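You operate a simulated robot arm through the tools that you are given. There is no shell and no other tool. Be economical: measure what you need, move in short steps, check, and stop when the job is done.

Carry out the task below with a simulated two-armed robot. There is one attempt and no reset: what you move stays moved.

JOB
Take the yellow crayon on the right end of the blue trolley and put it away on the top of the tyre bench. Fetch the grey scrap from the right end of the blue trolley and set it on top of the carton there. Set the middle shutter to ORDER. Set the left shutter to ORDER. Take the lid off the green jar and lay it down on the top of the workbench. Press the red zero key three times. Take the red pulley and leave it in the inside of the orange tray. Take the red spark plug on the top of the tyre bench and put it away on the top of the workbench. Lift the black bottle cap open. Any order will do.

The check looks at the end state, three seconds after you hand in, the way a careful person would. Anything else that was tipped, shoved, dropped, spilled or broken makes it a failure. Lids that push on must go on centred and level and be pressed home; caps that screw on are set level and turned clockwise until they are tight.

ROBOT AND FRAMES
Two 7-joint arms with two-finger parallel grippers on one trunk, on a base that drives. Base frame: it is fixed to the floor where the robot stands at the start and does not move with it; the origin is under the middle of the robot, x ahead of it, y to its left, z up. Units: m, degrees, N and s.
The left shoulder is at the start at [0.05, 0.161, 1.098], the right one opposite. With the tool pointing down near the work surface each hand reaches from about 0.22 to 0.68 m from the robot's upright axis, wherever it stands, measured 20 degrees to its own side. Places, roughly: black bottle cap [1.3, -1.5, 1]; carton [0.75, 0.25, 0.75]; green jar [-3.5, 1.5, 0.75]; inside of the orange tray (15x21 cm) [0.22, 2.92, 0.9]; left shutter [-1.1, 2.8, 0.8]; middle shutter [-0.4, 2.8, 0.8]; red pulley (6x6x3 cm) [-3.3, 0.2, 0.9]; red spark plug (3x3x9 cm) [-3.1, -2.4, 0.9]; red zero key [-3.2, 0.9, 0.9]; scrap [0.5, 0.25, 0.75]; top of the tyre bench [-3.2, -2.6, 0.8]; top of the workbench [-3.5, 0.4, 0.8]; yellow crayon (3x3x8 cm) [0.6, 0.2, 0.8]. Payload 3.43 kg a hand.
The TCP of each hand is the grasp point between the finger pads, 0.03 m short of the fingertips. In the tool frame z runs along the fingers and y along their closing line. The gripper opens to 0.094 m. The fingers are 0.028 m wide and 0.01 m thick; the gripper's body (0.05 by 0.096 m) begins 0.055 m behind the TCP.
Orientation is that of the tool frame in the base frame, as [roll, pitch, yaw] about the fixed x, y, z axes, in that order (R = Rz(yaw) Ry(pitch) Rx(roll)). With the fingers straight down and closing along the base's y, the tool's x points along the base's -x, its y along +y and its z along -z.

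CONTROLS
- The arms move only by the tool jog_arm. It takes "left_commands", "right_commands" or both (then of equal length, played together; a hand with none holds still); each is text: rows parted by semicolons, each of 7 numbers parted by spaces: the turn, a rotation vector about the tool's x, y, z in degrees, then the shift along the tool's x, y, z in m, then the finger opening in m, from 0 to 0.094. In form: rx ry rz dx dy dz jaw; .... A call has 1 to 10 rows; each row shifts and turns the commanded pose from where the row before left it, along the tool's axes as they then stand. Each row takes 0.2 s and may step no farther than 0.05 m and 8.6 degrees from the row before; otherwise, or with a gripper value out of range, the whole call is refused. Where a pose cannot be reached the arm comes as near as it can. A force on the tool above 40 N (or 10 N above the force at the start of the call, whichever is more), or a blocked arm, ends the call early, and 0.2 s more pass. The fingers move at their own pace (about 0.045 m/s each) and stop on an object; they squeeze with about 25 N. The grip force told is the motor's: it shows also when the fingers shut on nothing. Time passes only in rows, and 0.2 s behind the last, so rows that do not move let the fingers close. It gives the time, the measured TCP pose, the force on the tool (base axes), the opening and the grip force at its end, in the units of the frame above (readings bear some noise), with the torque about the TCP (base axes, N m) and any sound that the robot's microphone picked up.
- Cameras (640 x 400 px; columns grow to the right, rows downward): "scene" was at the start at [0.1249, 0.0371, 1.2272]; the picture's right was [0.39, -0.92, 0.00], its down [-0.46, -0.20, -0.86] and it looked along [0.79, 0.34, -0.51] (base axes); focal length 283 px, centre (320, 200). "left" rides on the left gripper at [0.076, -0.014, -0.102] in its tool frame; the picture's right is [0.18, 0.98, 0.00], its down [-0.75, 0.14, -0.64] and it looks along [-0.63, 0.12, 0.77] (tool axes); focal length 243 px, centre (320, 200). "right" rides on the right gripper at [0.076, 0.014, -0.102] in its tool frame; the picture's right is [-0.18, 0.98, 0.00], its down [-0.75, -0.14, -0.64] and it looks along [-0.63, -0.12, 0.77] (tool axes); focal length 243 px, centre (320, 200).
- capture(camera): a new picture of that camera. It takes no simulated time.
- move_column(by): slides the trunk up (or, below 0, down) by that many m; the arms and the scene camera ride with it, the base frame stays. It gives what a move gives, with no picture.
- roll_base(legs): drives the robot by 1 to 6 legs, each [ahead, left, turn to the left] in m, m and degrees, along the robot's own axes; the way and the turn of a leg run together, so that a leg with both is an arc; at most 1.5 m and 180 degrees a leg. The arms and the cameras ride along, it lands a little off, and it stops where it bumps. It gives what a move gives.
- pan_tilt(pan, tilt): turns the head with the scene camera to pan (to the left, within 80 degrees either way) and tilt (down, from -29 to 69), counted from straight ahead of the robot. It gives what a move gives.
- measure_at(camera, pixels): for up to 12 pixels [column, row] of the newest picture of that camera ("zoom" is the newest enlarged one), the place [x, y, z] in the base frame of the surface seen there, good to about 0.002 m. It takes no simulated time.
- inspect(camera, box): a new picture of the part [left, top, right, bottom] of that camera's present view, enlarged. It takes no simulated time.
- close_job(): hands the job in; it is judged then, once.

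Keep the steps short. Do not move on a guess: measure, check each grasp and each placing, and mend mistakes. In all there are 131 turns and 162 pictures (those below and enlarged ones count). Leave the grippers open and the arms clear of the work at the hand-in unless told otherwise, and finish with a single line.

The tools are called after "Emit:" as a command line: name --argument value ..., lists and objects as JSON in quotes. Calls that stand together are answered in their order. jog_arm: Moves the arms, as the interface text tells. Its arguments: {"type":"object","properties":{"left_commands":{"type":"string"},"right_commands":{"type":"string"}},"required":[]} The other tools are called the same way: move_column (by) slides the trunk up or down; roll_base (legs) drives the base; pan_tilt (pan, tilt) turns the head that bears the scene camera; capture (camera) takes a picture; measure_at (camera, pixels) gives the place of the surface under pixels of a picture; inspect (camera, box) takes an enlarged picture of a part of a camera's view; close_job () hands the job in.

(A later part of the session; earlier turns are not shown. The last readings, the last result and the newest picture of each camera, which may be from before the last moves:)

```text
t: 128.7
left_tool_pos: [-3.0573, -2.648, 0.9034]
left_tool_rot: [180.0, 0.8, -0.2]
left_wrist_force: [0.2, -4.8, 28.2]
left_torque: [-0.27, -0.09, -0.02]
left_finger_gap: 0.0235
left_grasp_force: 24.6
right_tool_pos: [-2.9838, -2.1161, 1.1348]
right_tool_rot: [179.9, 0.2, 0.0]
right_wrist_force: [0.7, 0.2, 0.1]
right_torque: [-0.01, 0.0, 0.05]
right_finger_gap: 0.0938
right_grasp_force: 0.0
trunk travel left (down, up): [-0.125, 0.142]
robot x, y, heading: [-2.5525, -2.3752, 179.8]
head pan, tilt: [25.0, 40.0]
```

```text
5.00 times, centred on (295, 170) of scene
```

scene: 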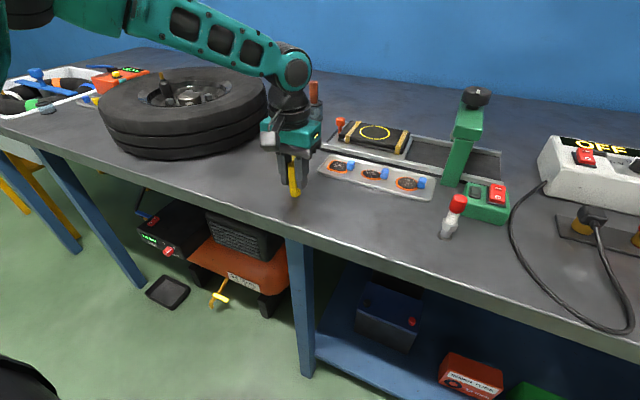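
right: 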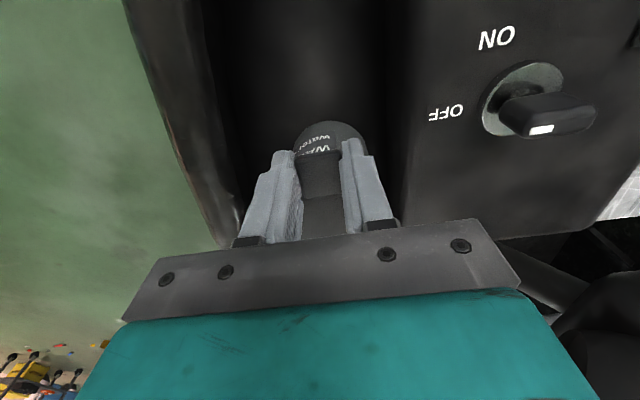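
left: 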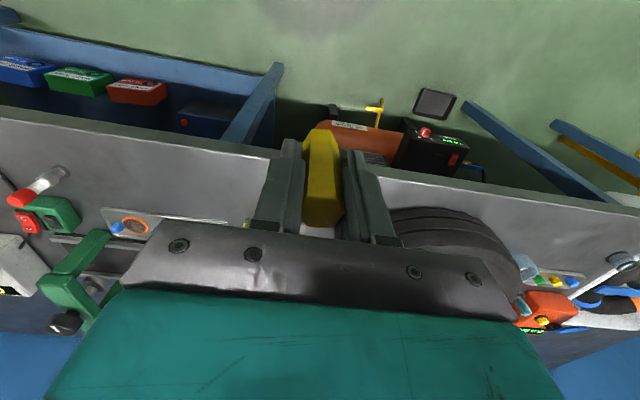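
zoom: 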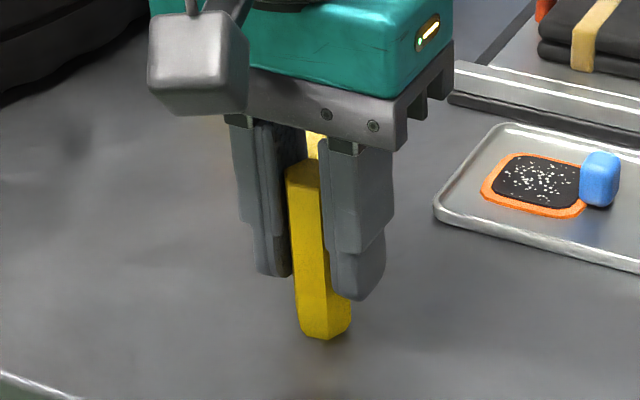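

Contact at 28 N. Ease up 1.5 mm, open, and lift straight up.

Emit:
jog_arm --left_commands "0 0 0 0 0 -0.0015 0.01;0 0 0 0 0 0 0.03;0 0 0 0 0 0 0.05;0 0 0 0 0 0 0.06;0 0 0 0 0 -0.03 0.06;0 0 0 0 0 -0.045 0.06;0 0 0 0 0 -0.045 0.06;0 0 0 0 0 -0.045 0.06;0 0 0 0 0 0 0.06"

Emit:
inspect --camera "scene" --box '[240, 110, 350, 210]'

```text
t: 130.7
left_tool_pos: [-3.0541, -2.6482, 1.0643]
left_tool_rot: [-180.0, 0.2, -0.1]
left_wrist_force: [-0.5, 0.4, 0.2]
left_torque: [0.01, 0.0, -0.01]
left_finger_gap: 0.0599
left_grasp_force: 0.0
right_tool_pos: [-2.9857, -2.1184, 1.1334]
right_tool_rot: [180.0, 0.1, -0.2]
right_wrist_force: [-0.4, 0.0, -0.2]
right_torque: [0.02, -0.01, 0.0]
right_finger_gap: 0.094
right_grasp_force: 0.0
trunk travel left (down, up): [-0.125, 0.142]
robot x, y, heading: [-2.5508, -2.3781, 179.9]
head pan, tilt: [25.0, 40.0]
```

```text
4.00 times, centred on (295, 160) of scene
```

zoom: 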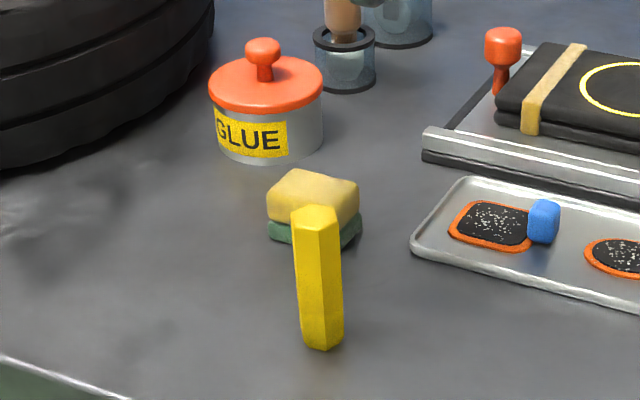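

Crayon stands well. Roll 0.295 right so the left hand comes above the spark plug.

Emit:
roll_base --legs '[[0, -0.295, 0]]'

Emit:
capture --camera "left"

Emit:
pan_tilt --pan 25 --tilt 35

Emit:
capture --camera "scene"

```text
t: 133.9
left_tool_pos: [-3.0538, -2.3446, 1.0639]
left_tool_rot: [179.9, 0.2, 0.2]
left_wrist_force: [-0.5, 0.9, 0.0]
left_torque: [-0.02, -0.02, 0.0]
left_finger_gap: 0.06
left_grasp_force: 0.1
right_tool_pos: [-2.9874, -1.8132, 1.1341]
right_tool_rot: [180.0, 0.2, 0.3]
right_wrist_force: [0.1, -0.8, -0.4]
right_torque: [0.01, -0.03, 0.02]
right_finger_gap: 0.0938
right_grasp_force: 0.1
trunk travel left (down, up): [-0.125, 0.142]
robot x, y, heading: [-2.5487, -2.0717, -179.8]
head pan, tilt: [25.0, 40.0]
```

```text
108 pictures are left
```

left: 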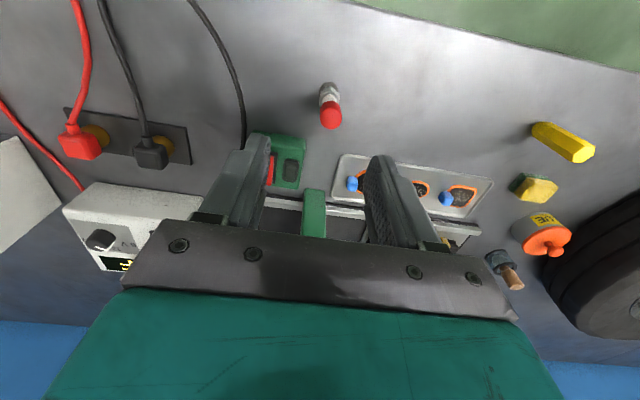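

```text
t: 134.6
left_tool_pos: [-3.0535, -2.3458, 1.0636]
left_tool_rot: [-180.0, 0.2, 0.1]
left_wrist_force: [0.3, 0.0, -0.1]
left_torque: [-0.01, 0.01, -0.02]
left_finger_gap: 0.0601
left_grasp_force: 0.0
right_tool_pos: [-2.9882, -1.8119, 1.1342]
right_tool_rot: [-180.0, 0.1, 0.3]
right_wrist_force: [0.2, 0.3, 0.0]
right_torque: [0.04, -0.01, 0.01]
right_finger_gap: 0.0939
right_grasp_force: 0.0
trunk travel left (down, up): [-0.125, 0.142]
robot x, y, heading: [-2.551, -2.0721, -179.9]
head pan, tilt: [25.0, 35.0]
```

```text
107 pictures are left
```

scene: 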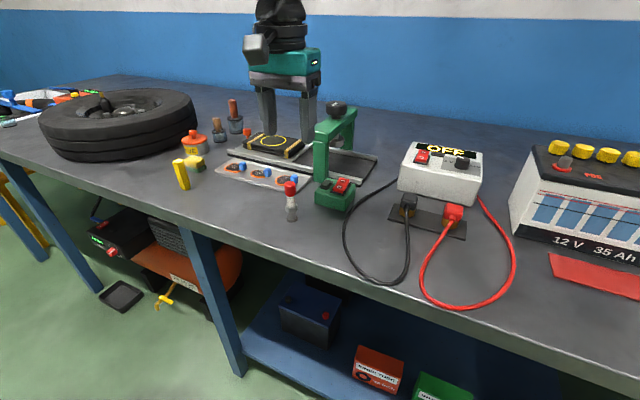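

Emit:
measure_at --camera "left" --pixels '[[331, 118], [323, 112], [340, 112], [331, 105], [329, 86], [332, 126], [283, 150], [302, 140], [304, 150]]'

```text
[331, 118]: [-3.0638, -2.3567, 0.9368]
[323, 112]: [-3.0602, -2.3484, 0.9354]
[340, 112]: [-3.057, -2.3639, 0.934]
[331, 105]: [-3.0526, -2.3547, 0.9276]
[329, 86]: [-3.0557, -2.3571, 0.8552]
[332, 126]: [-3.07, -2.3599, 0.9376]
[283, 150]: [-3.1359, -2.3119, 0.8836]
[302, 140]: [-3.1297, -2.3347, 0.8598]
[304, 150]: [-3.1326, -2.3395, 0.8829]
```

Plug centre (−3.062, −2.357), top 0.937. Align, descend to z≈0.908, close, lift.

Emit:
jog_arm --left_commands "0 0 0 -0.0085 0.0115 0.01 0.06;0 0 0 0 0 0.045 0.06;0 0 0 0 0 0.045 0.06;0 0 0 0 0 0.035 0.06;0 0 0 0 0 0.02 0.06;0 0 0 0 0 0 0.06"

Emit:
capture --camera "left"

```text
t: 136.0
left_tool_pos: [-3.0616, -2.3586, 0.9079]
left_tool_rot: [-180.0, 0.2, 0.3]
left_wrist_force: [-0.8, -0.2, 0.9]
left_torque: [0.03, 0.05, -0.01]
left_finger_gap: 0.0602
left_grasp_force: 0.1
right_tool_pos: [-2.9881, -1.814, 1.1328]
right_tool_rot: [-179.9, 0.2, 0.3]
right_wrist_force: [-0.6, -0.6, 0.1]
right_torque: [-0.04, -0.01, -0.02]
right_finger_gap: 0.0941
right_grasp_force: 0.0
trunk travel left (down, up): [-0.125, 0.142]
robot x, y, heading: [-2.5509, -2.0712, -179.4]
head pan, tilt: [25.0, 35.0]
```

```text
106 pictures are left
```

left: 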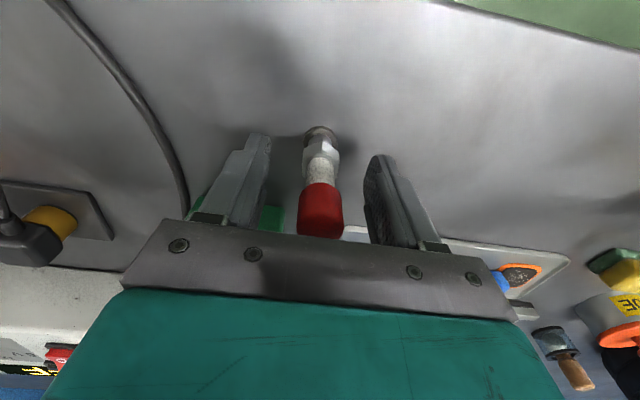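

Plug is between the fingers. Close and lift.

Emit:
jog_arm --left_commands "0 0 0 0 0 0 0.005;0 0 0 0 0 0 0.005;0 0 0 0 0 0 0.005;0 0 0 0 0 0 0.005;0 0 0 0 0 -0.02 0.005;0 0 0 0 0 -0.045 0.005;0 0 0 0 0 -0.045 0.005;0 0 0 0 0 -0.045 0.005;0 0 0 0 0 -0.045 0.005;0 0 0 0 0 0 0.005"

Emit:
capture --camera "left"

```text
t: 138.2
left_tool_pos: [-3.0606, -2.3583, 1.106]
left_tool_rot: [-180.0, 0.3, 0.1]
left_wrist_force: [-0.4, -0.4, -0.3]
left_torque: [0.02, 0.01, -0.01]
left_finger_gap: 0.0213
left_grasp_force: 25.2
right_tool_pos: [-2.9886, -1.8129, 1.1323]
right_tool_rot: [180.0, 0.2, 0.4]
right_wrist_force: [0.2, -0.4, -0.5]
right_torque: [0.05, -0.02, 0.0]
right_finger_gap: 0.0941
right_grasp_force: 0.1
trunk travel left (down, up): [-0.125, 0.142]
robot x, y, heading: [-2.554, -2.0731, -179.9]
head pan, tilt: [25.0, 35.0]
```

```text
105 pictures are left
```

left: 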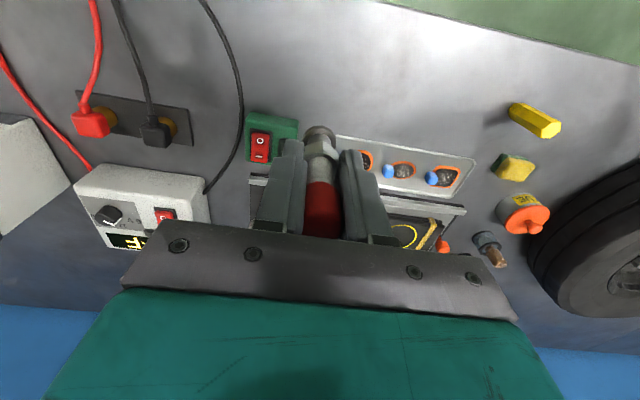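

Plug held (bottom 0.060 below TCP). Back off 0.35 m, roll 1.2 m right, and look along the workbench.

Emit:
roll_base --legs '[[-0.35, 0, 0], [0, -1.2, 0]]'

Emit:
pan_tilt --pan -35 --tilt 28

Emit:
capture --camera "scene"

```text
t: 150.7
left_tool_pos: [-2.7177, -1.1713, 1.1068]
left_tool_rot: [-180.0, 0.2, -0.3]
left_wrist_force: [-1.0, 0.1, -1.2]
left_torque: [0.03, -0.03, 0.0]
left_finger_gap: 0.0215
left_grasp_force: 25.2
right_tool_pos: [-2.6411, -0.629, 1.1343]
right_tool_rot: [-180.0, 0.2, -0.3]
right_wrist_force: [0.0, 0.9, 0.4]
right_torque: [0.02, 0.01, -0.04]
right_finger_gap: 0.0937
right_grasp_force: 0.1
trunk travel left (down, up): [-0.125, 0.142]
robot x, y, heading: [-2.2075, -0.8905, 179.6]
head pan, tilt: [25.0, 35.0]
```

```text
t: 152.0
left_tool_pos: [-2.7183, -1.1725, 1.1061]
left_tool_rot: [180.0, 0.3, -0.4]
left_wrist_force: [0.2, 0.3, -0.4]
left_torque: [0.0, -0.01, 0.0]
left_finger_gap: 0.0214
left_grasp_force: 25.0
right_tool_pos: [-2.6407, -0.6277, 1.1337]
right_tool_rot: [-180.0, 0.2, -0.3]
right_wrist_force: [-1.0, 0.5, -0.7]
right_torque: [0.0, 0.01, 0.0]
right_finger_gap: 0.094
right_grasp_force: 0.2
trunk travel left (down, up): [-0.125, 0.142]
robot x, y, heading: [-2.2073, -0.8903, 179.8]
head pan, tilt: [-35.0, 28.0]
```

```text
104 pictures are left
```

scene: 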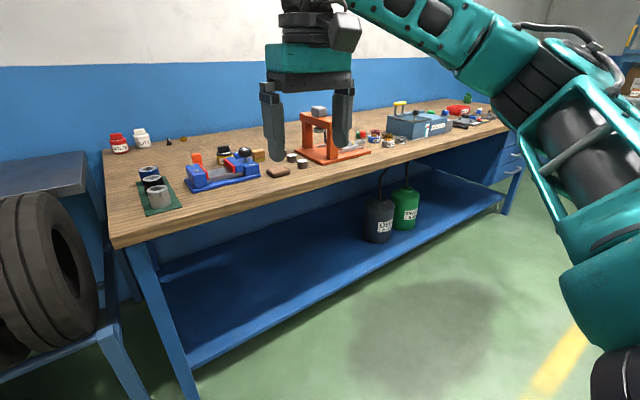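

Emit:
inspect --camera "scene" --box '[100, 80, 510, 250]'

Emit:
measure_at --camera "scene" --pixels '[[120, 240], [200, 215], [300, 185], [420, 148], [270, 190], [330, 152], [220, 180], [500, 118], [165, 205], [240, 205]]'

```text
1.56 times, centred on (305, 165) of scene
```

zoom: 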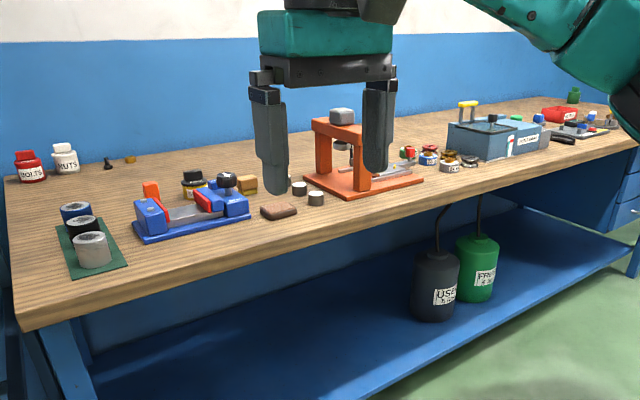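

```text
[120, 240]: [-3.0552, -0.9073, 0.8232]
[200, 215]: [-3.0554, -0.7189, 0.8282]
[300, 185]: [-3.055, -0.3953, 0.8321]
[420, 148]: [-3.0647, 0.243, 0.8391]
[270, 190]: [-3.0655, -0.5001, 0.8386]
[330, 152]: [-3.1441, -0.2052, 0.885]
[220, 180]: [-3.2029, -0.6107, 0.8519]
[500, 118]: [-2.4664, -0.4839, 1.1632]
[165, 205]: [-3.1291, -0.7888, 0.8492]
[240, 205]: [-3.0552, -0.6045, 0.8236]
```

Workbench front edge x≈−3.055. Roll 1.0 m further right and look at the middle of it.

Emit:
roll_base --legs '[[0, -1.2, 0]]'

Emit:
pan_tilt --pan 0 --tilt 30

Emit:
capture --camera "scene"

Emit:
pan_tilt --pan -50 --tilt 28

Emit:
inspect --camera "scene" --box '[0, 0, 640, 400]'

```text
t: 162.8
left_tool_pos: [-2.7204, 0.0174, 1.1058]
left_tool_rot: [-180.0, 0.1, 1.0]
left_wrist_force: [-0.1, 0.4, -0.5]
left_torque: [-0.02, 0.01, -0.03]
left_finger_gap: 0.0211
left_grasp_force: 24.9
right_tool_pos: [-2.658, 0.5638, 1.1327]
right_tool_rot: [-180.0, 0.2, 1.1]
right_wrist_force: [-0.3, -0.3, 0.5]
right_torque: [0.0, -0.01, 0.01]
right_finger_gap: 0.0938
right_grasp_force: 0.0
trunk travel left (down, up): [-0.125, 0.142]
robot x, y, heading: [-2.2173, 0.3095, -178.7]
head pan, tilt: [-35.0, 28.0]
```

```text
t: 163.8
left_tool_pos: [-2.7211, 0.0167, 1.1062]
left_tool_rot: [179.9, 0.2, 1.1]
left_wrist_force: [0.1, -1.1, -0.4]
left_torque: [-0.01, -0.01, 0.05]
left_finger_gap: 0.0213
left_grasp_force: 24.6
right_tool_pos: [-2.6573, 0.5631, 1.1341]
right_tool_rot: [180.0, 0.2, 1.1]
right_wrist_force: [0.1, 0.5, 0.4]
right_torque: [0.05, -0.04, 0.0]
right_finger_gap: 0.0938
right_grasp_force: 0.1
trunk travel left (down, up): [-0.125, 0.142]
robot x, y, heading: [-2.2162, 0.3099, -179.0]
head pan, tilt: [0.0, 30.0]
```

```text
102 pictures are left
```

scene: 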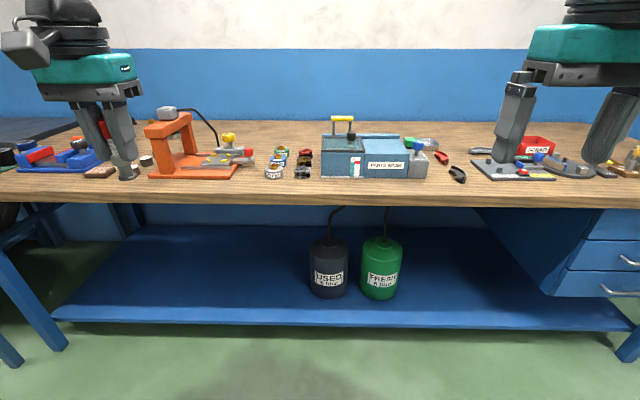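

```text
t: 164.9
left_tool_pos: [-2.7221, 0.0161, 1.1048]
left_tool_rot: [-180.0, 0.2, 1.1]
left_wrist_force: [-0.1, -1.0, -0.6]
left_torque: [-0.01, 0.01, -0.04]
left_finger_gap: 0.0211
left_grasp_force: 25.0
right_tool_pos: [-2.6565, 0.5637, 1.1344]
right_tool_rot: [-180.0, 0.3, 1.2]
right_wrist_force: [0.5, -0.1, 0.1]
right_torque: [0.02, 0.03, -0.03]
right_finger_gap: 0.0942
right_grasp_force: 0.0
trunk travel left (down, up): [-0.125, 0.142]
robot x, y, heading: [-2.2211, 0.3162, -179.0]
head pan, tilt: [-50.0, 28.0]
```

```text
1.00 times, centred on (320, 200) of scene (not enlarged: the box is as wide or as high as the picture)
```

zoom: 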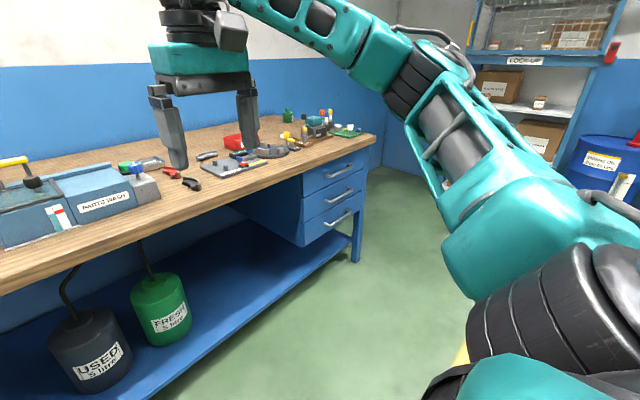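

Emit:
pan_tilt --pan 0 --tilt 30

Emit:
inspect --camera "scene" --box '[240, 105, 480, 205]'

Emit:
measure_at --camera "zoom" --pixels '[[175, 125], [170, 175], [270, 100], [380, 140], [430, 180], [515, 180], [580, 175], [360, 220], [100, 220], [90, 170]]'

```text
t: 166.1
left_tool_pos: [-2.7199, 0.0183, 1.1065]
left_tool_rot: [180.0, 0.2, 1.1]
left_wrist_force: [0.1, 0.0, -0.5]
left_torque: [0.02, 0.01, -0.01]
left_finger_gap: 0.021
left_grasp_force: 24.9
right_tool_pos: [-2.6574, 0.5625, 1.1342]
right_tool_rot: [-180.0, 0.2, 1.2]
right_wrist_force: [0.0, 0.0, -0.8]
right_torque: [0.01, 0.02, 0.0]
right_finger_gap: 0.0941
right_grasp_force: 0.0
trunk travel left (down, up): [-0.125, 0.142]
robot x, y, heading: [-2.2169, 0.3121, -178.9]
head pan, tilt: [0.0, 30.0]
```

```text
2.67 times, centred on (360, 155) of scene
```

zoom: 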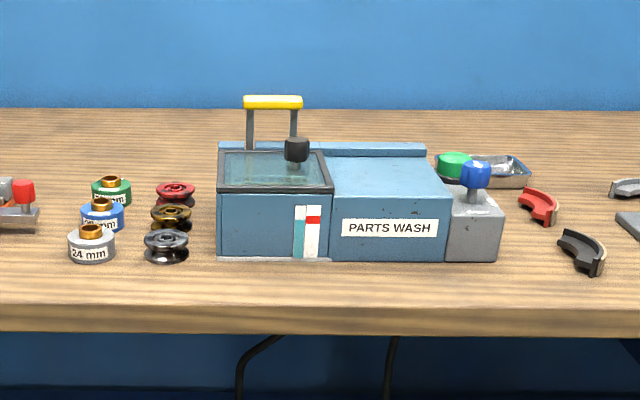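

```text
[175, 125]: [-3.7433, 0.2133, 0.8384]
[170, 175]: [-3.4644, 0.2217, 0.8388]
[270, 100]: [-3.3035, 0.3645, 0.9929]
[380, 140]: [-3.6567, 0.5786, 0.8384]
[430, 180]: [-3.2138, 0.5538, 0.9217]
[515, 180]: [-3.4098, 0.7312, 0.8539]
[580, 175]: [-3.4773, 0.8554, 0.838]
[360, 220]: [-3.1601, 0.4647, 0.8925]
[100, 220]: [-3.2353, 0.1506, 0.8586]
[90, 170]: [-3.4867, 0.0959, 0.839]
```

The red pulley is the rearmost of three at zoom (175,192). Measuring pulleys and candidate free spots for the plug.

Emit:
measure_at --camera "zoom" --pixels '[[175, 188], [157, 190], [194, 190], [175, 183], [165, 212], [167, 240], [40, 270], [90, 260], [25, 235], [530, 280], [500, 258], [575, 245]]'

```text
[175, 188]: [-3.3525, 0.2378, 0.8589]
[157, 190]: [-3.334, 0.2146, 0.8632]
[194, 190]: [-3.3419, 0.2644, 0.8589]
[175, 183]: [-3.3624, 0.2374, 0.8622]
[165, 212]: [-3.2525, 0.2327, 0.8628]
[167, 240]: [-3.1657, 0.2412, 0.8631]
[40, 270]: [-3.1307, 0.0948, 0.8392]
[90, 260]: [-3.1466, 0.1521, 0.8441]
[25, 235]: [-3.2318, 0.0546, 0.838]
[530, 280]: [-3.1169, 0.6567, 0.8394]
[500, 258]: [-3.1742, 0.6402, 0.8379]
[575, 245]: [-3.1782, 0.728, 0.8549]
```

Emit:
measure_at --camera "scene" --pixels '[[167, 113], [185, 118], [235, 175], [228, 138], [242, 158], [98, 172], [225, 178]]'

```text
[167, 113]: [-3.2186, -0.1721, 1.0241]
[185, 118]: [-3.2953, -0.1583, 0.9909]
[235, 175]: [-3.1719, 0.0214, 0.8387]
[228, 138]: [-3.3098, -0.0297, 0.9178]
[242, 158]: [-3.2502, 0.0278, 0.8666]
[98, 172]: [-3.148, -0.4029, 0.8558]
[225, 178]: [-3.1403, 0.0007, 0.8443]
```

Spot A at (−3.12, 0.075) is free. Drive 0.40 ahead; hands pass above everything (press top 1.024, plug bottom 1.046 but beside it).

Emit:
roll_base --legs '[[0.4, -0.02, -1.1]]'

Emit:
capture --camera "left"

```text
t: 168.6
left_tool_pos: [-3.1288, 0.0418, 1.1063]
left_tool_rot: [180.0, 0.2, 0.0]
left_wrist_force: [-0.4, -1.5, -1.0]
left_torque: [-0.03, 0.02, -0.02]
left_finger_gap: 0.0213
left_grasp_force: 24.6
right_tool_pos: [-3.0558, 0.5869, 1.1345]
right_tool_rot: [180.0, 0.1, 0.1]
right_wrist_force: [0.2, -0.1, 0.2]
right_torque: [0.03, 0.03, 0.01]
right_finger_gap: 0.094
right_grasp_force: 0.0
trunk travel left (down, up): [-0.125, 0.142]
robot x, y, heading: [-2.6131, 0.3276, -179.9]
head pan, tilt: [0.0, 30.0]
```

```text
99 pictures are left
```

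left: 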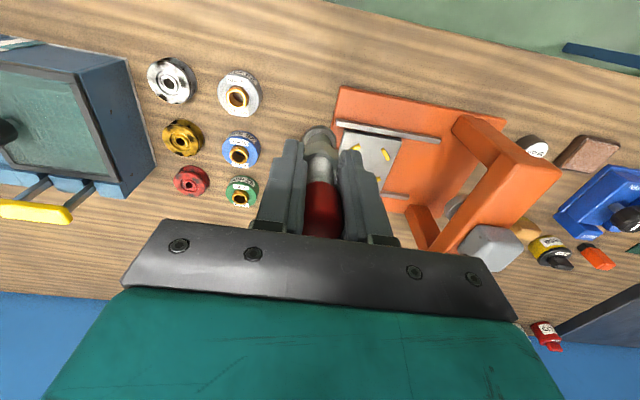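

Emit:
measure_at --camera "left" --pixels '[[290, 85], [262, 95], [335, 100], [338, 88], [290, 60], [191, 180], [175, 183], [207, 180], [191, 168], [191, 192], [191, 181], [240, 200]]'

```text
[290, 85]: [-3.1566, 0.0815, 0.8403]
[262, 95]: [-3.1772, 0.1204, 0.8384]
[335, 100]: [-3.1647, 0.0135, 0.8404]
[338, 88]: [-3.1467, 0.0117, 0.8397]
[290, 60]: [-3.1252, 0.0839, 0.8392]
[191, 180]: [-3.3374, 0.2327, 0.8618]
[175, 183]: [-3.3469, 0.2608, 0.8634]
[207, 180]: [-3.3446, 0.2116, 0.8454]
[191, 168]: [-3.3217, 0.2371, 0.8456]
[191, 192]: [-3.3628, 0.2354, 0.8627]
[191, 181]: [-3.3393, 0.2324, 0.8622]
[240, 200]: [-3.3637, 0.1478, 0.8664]
```

Place plug at (−3.115, 0.08): align and lower to z≈0.903.

Emit:
jog_arm --left_commands "0 0 0 0.014 -0.038 0 0.005;0 0 0 0 0 0.045 0.005;0 0 0 0 0 0.045 0.005;0 0 0 0 0 0.045 0.005;0 0 0 0 0 0.045 0.005;0 0 0 0 0 0.02 0.005;0 0 0 0 0 0.003 0.005;0 0 0 0 0 0 0.005"

Emit:
pan_tilt --pan 25 --tilt 40

Emit:
capture --camera "scene"

```text
t: 170.4
left_tool_pos: [-3.1154, 0.0794, 0.9022]
left_tool_rot: [-180.0, 0.1, 0.0]
left_wrist_force: [-0.6, -0.4, -0.6]
left_torque: [0.02, -0.02, 0.0]
left_finger_gap: 0.021
left_grasp_force: 24.8
right_tool_pos: [-3.0546, 0.5867, 1.1335]
right_tool_rot: [179.9, 0.2, 0.1]
right_wrist_force: [-0.3, 0.5, 0.1]
right_torque: [0.02, 0.04, 0.01]
right_finger_gap: 0.0938
right_grasp_force: 0.1
trunk travel left (down, up): [-0.125, 0.142]
robot x, y, heading: [-2.6142, 0.3252, -179.9]
head pan, tilt: [0.0, 30.0]
```

```text
t: 171.3
left_tool_pos: [-3.1157, 0.0801, 0.9029]
left_tool_rot: [-180.0, 0.2, 0.0]
left_wrist_force: [-0.3, 0.0, 0.6]
left_torque: [0.03, 0.0, 0.01]
left_finger_gap: 0.0212
left_grasp_force: 24.7
right_tool_pos: [-3.055, 0.588, 1.1333]
right_tool_rot: [180.0, 0.2, 0.1]
right_wrist_force: [-0.6, -0.2, -0.4]
right_torque: [0.02, 0.0, -0.01]
right_finger_gap: 0.0939
right_grasp_force: 0.1
trunk travel left (down, up): [-0.125, 0.142]
robot x, y, heading: [-2.6202, 0.3296, -180.0]
head pan, tilt: [25.0, 40.0]
```

```text
98 pictures are left
```

scene: 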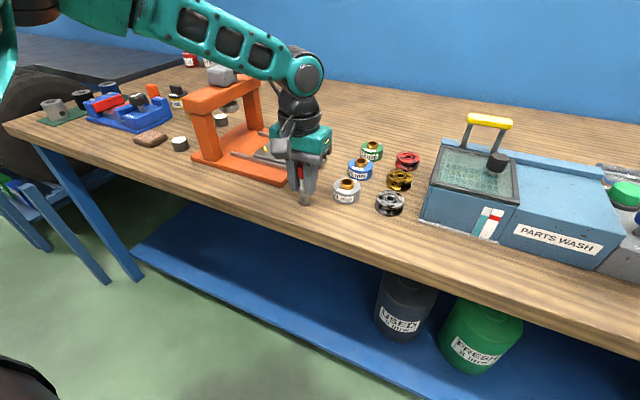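

Lower gently to contact.

Emit:
jog_arm --left_commands "0 0 0 0 0 0.002 0.005;0 0 0 0 0 0.002 0.005;0 0 0 0 0 0 0.005"

```text
t: 172.1
left_tool_pos: [-3.1144, 0.0804, 0.8982]
left_tool_rot: [180.0, 0.2, 0.1]
left_wrist_force: [-0.2, -0.2, -0.9]
left_torque: [0.0, -0.02, -0.02]
left_finger_gap: 0.0212
left_grasp_force: 25.2
right_tool_pos: [-3.0561, 0.5869, 1.1339]
right_tool_rot: [-179.9, 0.2, 0.1]
right_wrist_force: [0.0, -0.1, 0.3]
right_torque: [0.0, 0.03, -0.01]
right_finger_gap: 0.0937
right_grasp_force: 0.0
trunk travel left (down, up): [-0.125, 0.142]
robot x, y, heading: [-2.6222, 0.3234, -180.2]
head pan, tilt: [25.0, 40.0]
```

Emit:
jog_arm --left_commands "0 0 0 0 0 0.0015 0.005;0 0 0 0 0 0.0015 0.005;0 0 0 0 0 0 0.005"

Emit:
inspect --camera "scene" --box '[260, 120, 360, 220]'

```text
t: 172.9
left_tool_pos: [-3.1161, 0.081, 0.8985]
left_tool_rot: [180.0, 0.5, 0.1]
left_wrist_force: [0.7, -5.2, 17.8]
left_torque: [-0.35, -0.07, 0.01]
left_finger_gap: 0.021
left_grasp_force: 24.4
right_tool_pos: [-3.0532, 0.5872, 1.1345]
right_tool_rot: [179.9, 0.2, 0.1]
right_wrist_force: [0.6, -0.2, -0.3]
right_torque: [0.0, -0.01, -0.02]
right_finger_gap: 0.0942
right_grasp_force: 0.1
trunk travel left (down, up): [-0.125, 0.142]
robot x, y, heading: [-2.6204, 0.3296, -179.8]
head pan, tilt: [25.0, 40.0]
```

```text
4.00 times, centred on (310, 170) of scene
```

zoom: 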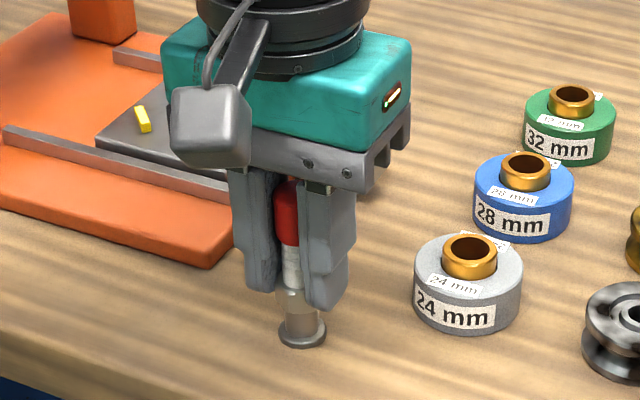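

Contact at 18 N. Ease 1 mm, open, lift.

Emit:
jog_arm --left_commands "0 0 0 0 0 -0.001 0.005;0 0 0 0 0 0 0.03;0 0 0 0 0 0 0.05;0 0 0 0 0 0 0.055;0 0 0 0 0 -0.03 0.055;0 0 0 0 0 -0.045 0.055;0 0 0 0 0 -0.045 0.055;0 0 0 0 0 -0.045 0.055;0 0 0 0 0 -0.045 0.055;0 0 0 0 0 0 0.055"

Emit:
inspect --camera "scene" --box '[260, 110, 420, 220]'

```text
t: 175.1
left_tool_pos: [-3.1137, 0.0807, 1.1088]
left_tool_rot: [-180.0, 0.2, 0.0]
left_wrist_force: [0.0, 0.4, 0.3]
left_torque: [0.01, 0.01, 0.01]
left_finger_gap: 0.055
left_grasp_force: 0.0
right_tool_pos: [-3.0539, 0.5861, 1.1329]
right_tool_rot: [179.9, 0.2, 0.1]
right_wrist_force: [0.7, 0.4, 0.6]
right_torque: [0.01, -0.01, 0.02]
right_finger_gap: 0.0942
right_grasp_force: 0.0
trunk travel left (down, up): [-0.125, 0.142]
robot x, y, heading: [-2.619, 0.3278, -180.1]
head pan, tilt: [25.0, 40.0]
```

```text
3.64 times, centred on (340, 165) of scene
```

zoom: 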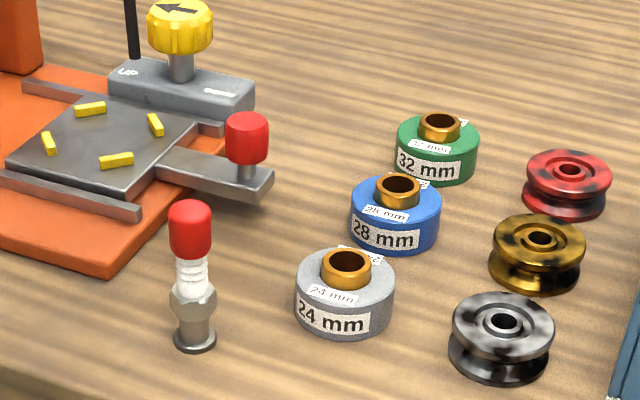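

Spark plug stands on the workbench. Next the red zero key: roll 0.5 right and look.

Emit:
roll_base --legs '[[0.05, -0.4, 0]]'

Emit:
pan_tilt --pan -20 --tilt 40

Emit:
capture --camera "scene"

Emit:
capture --camera "right"

```text
t: 179.2
left_tool_pos: [-3.1631, 0.4782, 1.1089]
left_tool_rot: [180.0, 0.2, 0.1]
left_wrist_force: [0.2, -0.1, 0.1]
left_torque: [-0.04, 0.02, 0.02]
left_finger_gap: 0.0548
left_grasp_force: 0.0
right_tool_pos: [-3.1068, 0.9861, 1.1334]
right_tool_rot: [-180.0, 0.3, 0.1]
right_wrist_force: [-0.9, -0.6, -0.2]
right_torque: [-0.03, -0.02, 0.0]
right_finger_gap: 0.0939
right_grasp_force: 0.0
trunk travel left (down, up): [-0.125, 0.142]
robot x, y, heading: [-2.6734, 0.7276, -179.6]
head pan, tilt: [25.0, 40.0]
```

```text
t: 180.3
left_tool_pos: [-3.1642, 0.4796, 1.1084]
left_tool_rot: [-180.0, 0.1, 0.1]
left_wrist_force: [0.0, 0.5, 0.1]
left_torque: [0.02, 0.0, -0.02]
left_finger_gap: 0.055
left_grasp_force: 0.1
right_tool_pos: [-3.1062, 0.9849, 1.133]
right_tool_rot: [-180.0, 0.1, 0.2]
right_wrist_force: [-0.1, -1.0, -0.4]
right_torque: [0.03, 0.02, -0.03]
right_finger_gap: 0.0938
right_grasp_force: 0.1
trunk travel left (down, up): [-0.125, 0.142]
robot x, y, heading: [-2.671, 0.7273, -179.9]
head pan, tilt: [-20.0, 40.0]
```

```text
95 pictures are left
```

scene: 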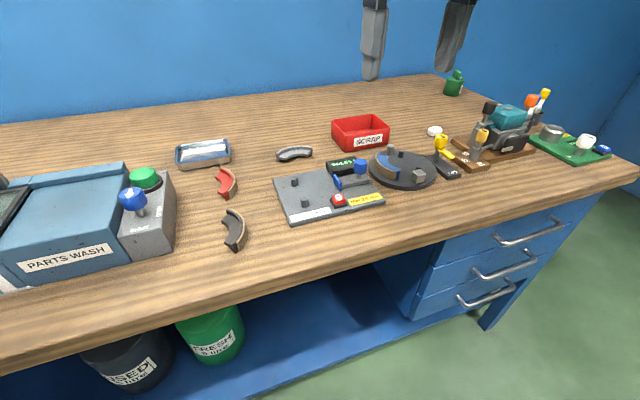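

```text
94 pictures are left
```

right: 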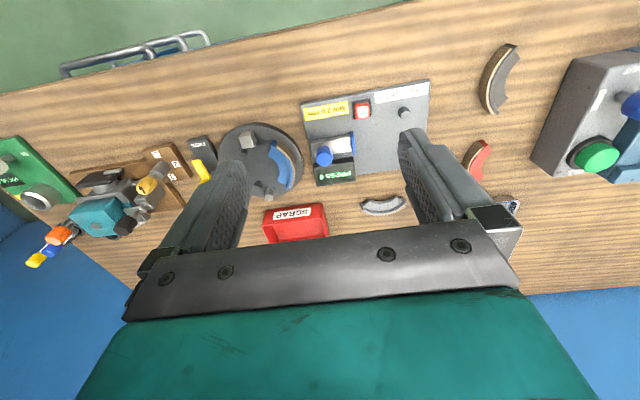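

Red key visible at scene (339,200) / right (362,109). Enlarge and measure.

Emit:
inspect --camera "scene" --box '[260, 145, 400, 230]'

Emit:
measure_at --camera "right" --pixels '[[362, 109], [357, 105], [367, 113], [362, 116], [330, 108], [380, 120], [325, 152], [345, 150], [404, 112], [335, 168]]'

```text
4.57 times, centred on (330, 188) of scene
```

zoom: 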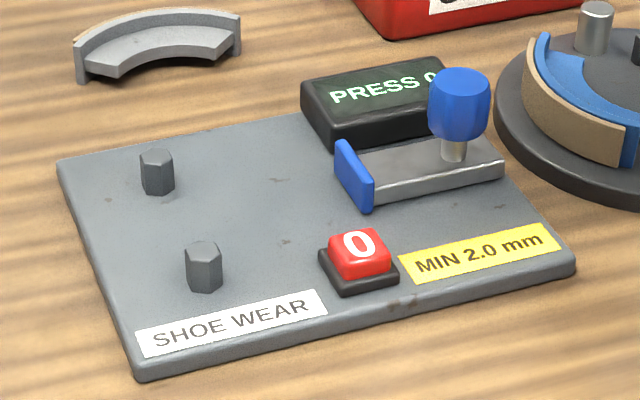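

```text
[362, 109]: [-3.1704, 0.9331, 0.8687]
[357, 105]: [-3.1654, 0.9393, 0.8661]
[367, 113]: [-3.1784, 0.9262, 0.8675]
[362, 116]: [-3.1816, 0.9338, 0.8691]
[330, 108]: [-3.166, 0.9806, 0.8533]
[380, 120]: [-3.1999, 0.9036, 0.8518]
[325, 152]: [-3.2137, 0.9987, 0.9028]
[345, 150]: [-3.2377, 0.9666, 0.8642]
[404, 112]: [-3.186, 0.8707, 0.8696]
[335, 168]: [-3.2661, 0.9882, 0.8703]
```

Key centre (−3.173, 0.9325), top z 0.8685. Roll 0.08 left for reach, close the right fingers, and hover at z≈0.915.

Emit:
roll_base --legs '[[0, 0.08, 0]]'

Emit:
jog_arm --right_commands "0 0 0 -0.0223 -0.0092 0.02 0.0;0 0 0 -0.0223 -0.0092 0.02 0.0;0 0 0 -0.0223 -0.0092 0.02 0.0;0 0 0 0 0 0.04 0.0;0 0 0 0 0 0.04 0.0;0 0 0 0 0 0.04 0.0;0 0 0 0 0 0.03 0.0;0 0 0 0 0 0 0.0"

Emit:
capture --camera "right"

Emit:
inspect --camera "scene" --box '[260, 100, 440, 230]'

```text
t: 181.7
left_tool_pos: [-3.1647, 0.3992, 1.1094]
left_tool_rot: [180.0, 0.3, 0.1]
left_wrist_force: [0.1, 0.0, 0.0]
left_torque: [0.04, -0.03, 0.01]
left_finger_gap: 0.0551
left_grasp_force: 0.0
right_tool_pos: [-3.1063, 0.9057, 1.134]
right_tool_rot: [180.0, 0.2, 0.3]
right_wrist_force: [-1.2, -0.9, 0.1]
right_torque: [0.03, 0.01, 0.01]
right_finger_gap: 0.0937
right_grasp_force: 0.0
trunk travel left (down, up): [-0.125, 0.142]
robot x, y, heading: [-2.6689, 0.6473, -179.7]
head pan, tilt: [-20.0, 40.0]
```

```text
t: 183.5
left_tool_pos: [-3.1637, 0.3988, 1.108]
left_tool_rot: [179.9, 0.2, 0.1]
left_wrist_force: [-0.2, 1.0, 0.2]
left_torque: [-0.04, 0.0, 0.01]
left_finger_gap: 0.0549
left_grasp_force: 0.1
right_tool_pos: [-3.1732, 0.934, 0.9209]
right_tool_rot: [-179.9, 0.2, 0.3]
right_wrist_force: [0.1, 0.3, -0.2]
right_torque: [0.02, 0.05, -0.01]
right_finger_gap: 0.0002
right_grasp_force: 25.3
trunk travel left (down, up): [-0.125, 0.142]
robot x, y, heading: [-2.6686, 0.6497, -179.8]
head pan, tilt: [-20.0, 40.0]
```

```text
92 pictures are left
```

right: 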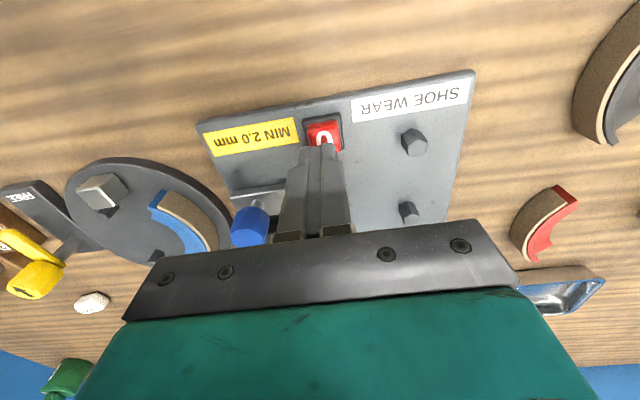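

```text
3.08 times, centred on (350, 165) of scene
```

zoom: 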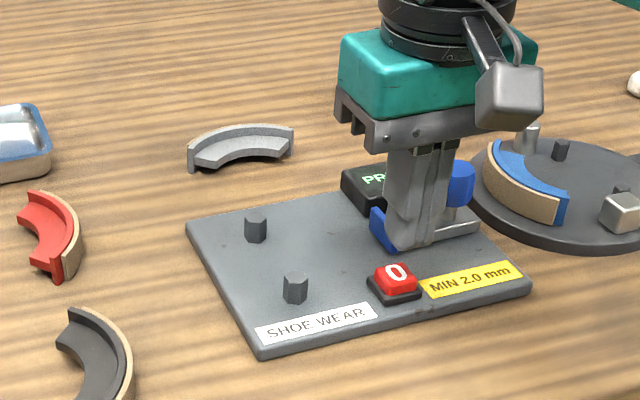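

Emit:
measure_at --camera "right" --pixels '[[324, 130], [309, 127], [340, 126], [324, 122], [312, 142], [338, 145]]'

Emit:
measure_at --camera "zoom" --pixels '[[395, 272], [378, 270], [412, 276], [390, 285], [400, 240], [415, 235], [395, 264]]'

```text
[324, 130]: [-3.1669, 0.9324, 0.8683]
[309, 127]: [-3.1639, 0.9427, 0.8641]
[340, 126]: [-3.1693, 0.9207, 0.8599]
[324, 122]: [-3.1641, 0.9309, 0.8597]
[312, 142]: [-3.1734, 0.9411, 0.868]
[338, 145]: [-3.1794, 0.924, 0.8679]
```

```text
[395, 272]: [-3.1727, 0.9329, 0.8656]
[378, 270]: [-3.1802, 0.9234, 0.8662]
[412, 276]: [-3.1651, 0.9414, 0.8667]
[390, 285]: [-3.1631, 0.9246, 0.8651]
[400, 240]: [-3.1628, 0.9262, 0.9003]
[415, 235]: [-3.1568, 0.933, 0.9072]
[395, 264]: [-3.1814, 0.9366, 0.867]
```

Aligned. Descend to contact, press in small steps and watch force and sound.

Emit:
jog_arm --right_commands "0 0 0 0 0.001 0.015 0.0;0 0 0 0 0 0.006 0.0;0 0 0 0 0 0.003 0.0;0 0 0 0 0 0.002 0.0;0 0 0 0 0 0 0.0"

Emit:
inspect --camera "scene" --box '[260, 100, 440, 230]'

```text
t: 184.7
left_tool_pos: [-3.1632, 0.3997, 1.1091]
left_tool_rot: [179.9, 0.3, 0.0]
left_wrist_force: [0.2, 0.8, -0.3]
left_torque: [-0.01, 0.03, -0.02]
left_finger_gap: 0.0551
left_grasp_force: 0.1
right_tool_pos: [-3.174, 0.9329, 0.8975]
right_tool_rot: [179.9, 0.2, 0.2]
right_wrist_force: [-0.8, -0.2, -0.3]
right_torque: [0.04, 0.0, 0.0]
right_finger_gap: 0.0001
right_grasp_force: 25.1
trunk travel left (down, up): [-0.125, 0.142]
robot x, y, heading: [-2.6687, 0.6461, -179.9]
head pan, tilt: [-20.0, 40.0]
```

```text
3.08 times, centred on (350, 165) of scene
```

zoom: 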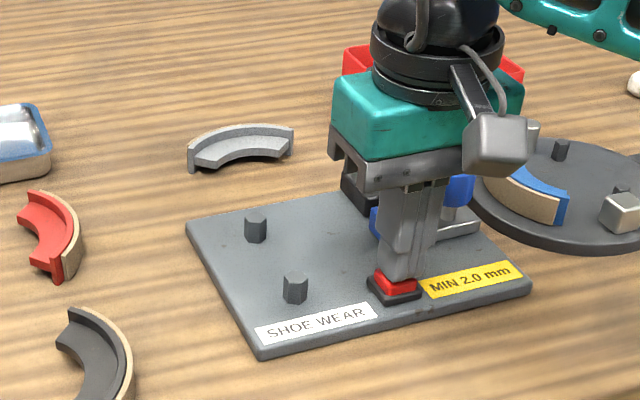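

Just about touching. Press another few mm.

Emit:
jog_arm --right_commands "0 0 0 0 0 0.0015 0.0;0 0 0 0 0 0.0015 0.0;0 0 0 0 0 0 0.0"

```text
t: 185.5
left_tool_pos: [-3.1634, 0.4002, 1.1083]
left_tool_rot: [-180.0, 0.2, 0.1]
left_wrist_force: [0.3, 0.6, 0.7]
left_torque: [0.0, -0.01, -0.01]
left_finger_gap: 0.0552
left_grasp_force: 0.0
right_tool_pos: [-3.1746, 0.9325, 0.8943]
right_tool_rot: [-180.0, 0.1, 0.1]
right_wrist_force: [0.2, 0.1, 1.5]
right_torque: [-0.01, -0.05, 0.01]
right_finger_gap: 0.0003
right_grasp_force: 24.8
trunk travel left (down, up): [-0.125, 0.142]
robot x, y, heading: [-2.6725, 0.6476, -179.9]
head pan, tilt: [-20.0, 40.0]
heard: click
```

Click: press 1. Release by rising 12 mm.

Emit:
jog_arm --right_commands "0 0 0 0 0 -0.006 0.0;0 0 0 0 0 -0.006 0.0;0 0 0 0 0 0 0.0"

Emit:
inspect --camera "scene" --box '[310, 120, 400, 200]'

```text
t: 186.3
left_tool_pos: [-3.1642, 0.3997, 1.1079]
left_tool_rot: [-180.0, 0.1, 0.1]
left_wrist_force: [-0.6, -0.5, -0.1]
left_torque: [0.02, 0.02, -0.01]
left_finger_gap: 0.0551
left_grasp_force: 0.0
right_tool_pos: [-3.1739, 0.932, 0.9071]
right_tool_rot: [-180.0, 0.2, 0.3]
right_wrist_force: [0.9, 0.2, 0.0]
right_torque: [0.0, -0.01, 0.0]
right_finger_gap: 0.0
right_grasp_force: 25.1
trunk travel left (down, up): [-0.125, 0.142]
robot x, y, heading: [-2.6702, 0.646, -180.2]
head pan, tilt: [-20.0, 40.0]
```

```text
5.00 times, centred on (355, 160) of scene
```

zoom: 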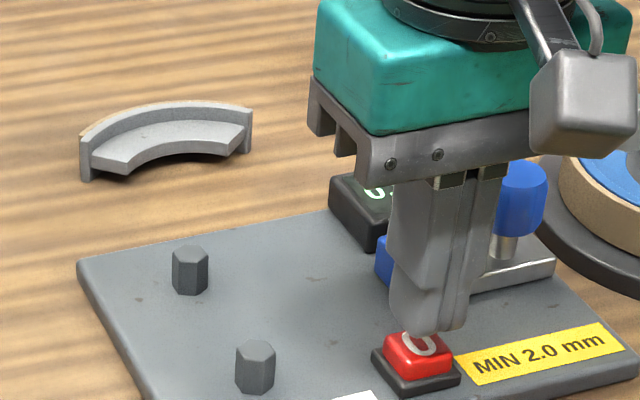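

Press 2: go down 14 mm as before (separate rows), and release.

Emit:
jog_arm --right_commands "0 0 0 0 0 0.006 0.0;0 0 0 0 0 0.004 0.0;0 0 0 0 0 0.0015 0.0;0 0 0 0 0 0.0015 0.0;0 0 0 0 0 0 0.0"

Emit:
jog_arm --right_commands "0 0 0 0 0 -0.006 0.0;0 0 0 0 0 -0.006 0.0;0 0 0 0 0 0 0.0"

```text
t: 187.5
left_tool_pos: [-3.1627, 0.4014, 1.1089]
left_tool_rot: [-180.0, 0.2, 0.1]
left_wrist_force: [-0.5, 0.2, 0.4]
left_torque: [-0.03, -0.02, -0.02]
left_finger_gap: 0.055
left_grasp_force: 0.0
right_tool_pos: [-3.1729, 0.9334, 0.8938]
right_tool_rot: [180.0, 0.3, 0.2]
right_wrist_force: [-1.4, -0.5, 1.2]
right_torque: [-0.02, 0.06, 0.04]
right_finger_gap: 0.0
right_grasp_force: 24.7
trunk travel left (down, up): [-0.125, 0.142]
robot x, y, heading: [-2.6683, 0.6502, -179.9]
head pan, tilt: [-20.0, 40.0]
heard: click
```

```text
t: 188.3
left_tool_pos: [-3.1636, 0.3993, 1.1084]
left_tool_rot: [-180.0, 0.1, 0.2]
left_wrist_force: [-0.3, 0.4, -0.2]
left_torque: [0.01, -0.01, 0.03]
left_finger_gap: 0.0549
left_grasp_force: 0.1
right_tool_pos: [-3.1732, 0.9329, 0.9067]
right_tool_rot: [-179.9, 0.2, 0.3]
right_wrist_force: [-1.1, -0.4, -0.1]
right_torque: [-0.02, 0.01, 0.02]
right_finger_gap: 0.0
right_grasp_force: 24.8
trunk travel left (down, up): [-0.125, 0.142]
robot x, y, heading: [-2.6738, 0.646, -179.7]
head pan, tilt: [-20.0, 40.0]
```

Second click. Press 3, then rise well clear.

Emit:
jog_arm --right_commands "0 0 0 0 0 0.006 0.0;0 0 0 0 0 0.004 0.0;0 0 0 0 0 0.0015 0.0;0 0 0 0 0 0.0015 0.0;0 0 0 0 0 0 0.0"

Emit:
jog_arm --right_commands "0 0 0 0 0 -0.01 0.0;0 0 0 0 0 -0.04 0.0;0 0 0 0 0 -0.045 0.0;0 0 0 0 0 -0.045 0.0;0 0 0 0 0 -0.045 0.05;0 0 0 0.03 0 -0.03 0.09;0 0 0 0.04 0 0 0.09;0 0 0 0 0 0 0.09"

Emit:
inspect --camera "scene" --box '[310, 120, 400, 220]'

```text
t: 189.5
left_tool_pos: [-3.1635, 0.3997, 1.1085]
left_tool_rot: [-180.0, 0.2, 0.2]
left_wrist_force: [0.1, 0.2, -0.1]
left_torque: [-0.01, -0.02, -0.03]
left_finger_gap: 0.0549
left_grasp_force: 0.1
right_tool_pos: [-3.1742, 0.9314, 0.8944]
right_tool_rot: [180.0, 0.4, 0.2]
right_wrist_force: [1.0, -0.1, 6.2]
right_torque: [0.0, -0.08, 0.06]
right_finger_gap: 0.0001
right_grasp_force: 25.4
trunk travel left (down, up): [-0.125, 0.142]
robot x, y, heading: [-2.6689, 0.651, -179.6]
head pan, tilt: [-20.0, 40.0]
heard: click
```

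```text
t: 191.3
left_tool_pos: [-3.1632, 0.3996, 1.1074]
left_tool_rot: [-180.0, 0.1, 0.1]
left_wrist_force: [-0.6, -0.1, 0.3]
left_torque: [0.03, 0.03, 0.02]
left_finger_gap: 0.0551
left_grasp_force: 0.1
right_tool_pos: [-3.104, 0.9348, 1.1038]
right_tool_rot: [180.0, 0.2, 0.2]
right_wrist_force: [-0.6, -0.1, -0.6]
right_torque: [0.0, 0.0, -0.04]
right_finger_gap: 0.0854
right_grasp_force: 0.0
trunk travel left (down, up): [-0.125, 0.142]
robot x, y, heading: [-2.6688, 0.6455, -179.7]
head pan, tilt: [-20.0, 40.0]
```

```text
4.00 times, centred on (355, 170) of scene
```

zoom: 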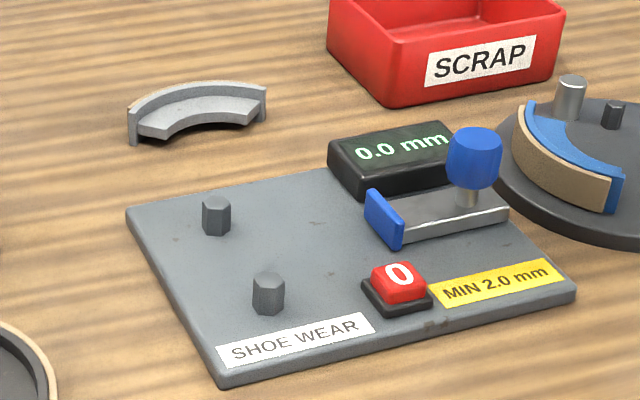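

Three clicks, display reads 0.0 mm. Now the green jar; pan right and measure it and the bench end.

Emit:
pan_tilt --pan -38 --tilt 28

Emit:
capture --camera "scene"

```text
t: 192.1
left_tool_pos: [-3.1628, 0.4002, 1.108]
left_tool_rot: [-180.0, 0.2, 0.2]
left_wrist_force: [-0.2, 0.1, -0.1]
left_torque: [-0.03, -0.04, 0.0]
left_finger_gap: 0.055
left_grasp_force: 0.1
right_tool_pos: [-3.1047, 0.9354, 1.1047]
right_tool_rot: [180.0, 0.3, 0.2]
right_wrist_force: [-0.5, -0.3, -0.1]
right_torque: [-0.03, 0.01, -0.01]
right_finger_gap: 0.0901
right_grasp_force: 0.0
trunk travel left (down, up): [-0.125, 0.142]
robot x, y, heading: [-2.6719, 0.6459, -179.8]
head pan, tilt: [-38.0, 28.0]
```

```text
87 pictures are left
```

scene: 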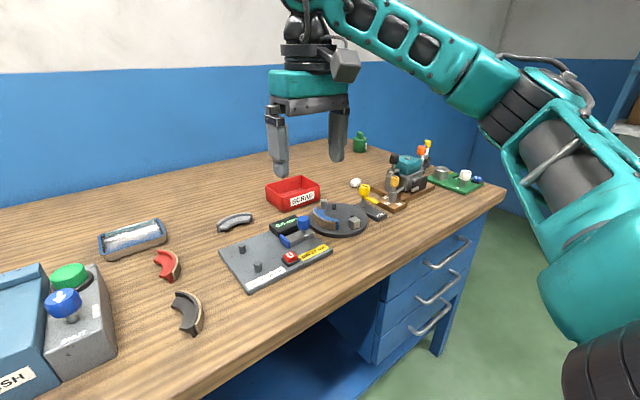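

Emit:
inspect --camera "scene" --box '[330, 120, 510, 220]'

Emit:
measure_at --camera "scene" --pixels '[[361, 146], [361, 134], [357, 184], [505, 190], [495, 200], [420, 150], [450, 180], [425, 185], [480, 178], [440, 330]]'

```text
3.56 times, centred on (420, 170) of scene
```

zoom: 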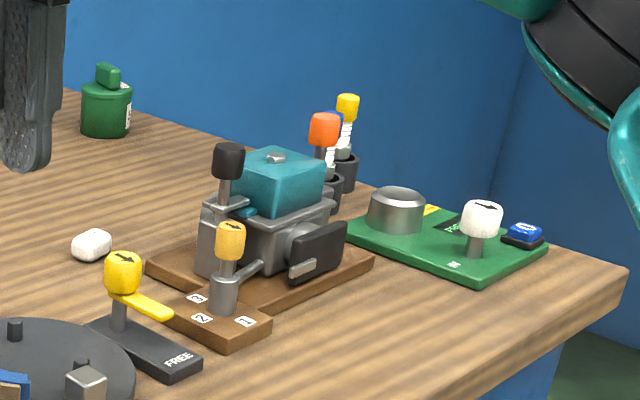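

```text
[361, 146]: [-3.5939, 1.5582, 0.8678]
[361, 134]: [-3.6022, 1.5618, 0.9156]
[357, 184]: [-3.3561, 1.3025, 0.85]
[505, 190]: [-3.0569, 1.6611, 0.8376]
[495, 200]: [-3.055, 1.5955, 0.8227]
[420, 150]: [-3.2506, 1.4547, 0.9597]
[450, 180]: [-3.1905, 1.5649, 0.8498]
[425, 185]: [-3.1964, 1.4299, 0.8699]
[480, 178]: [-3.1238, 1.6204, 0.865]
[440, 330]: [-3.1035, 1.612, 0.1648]
```

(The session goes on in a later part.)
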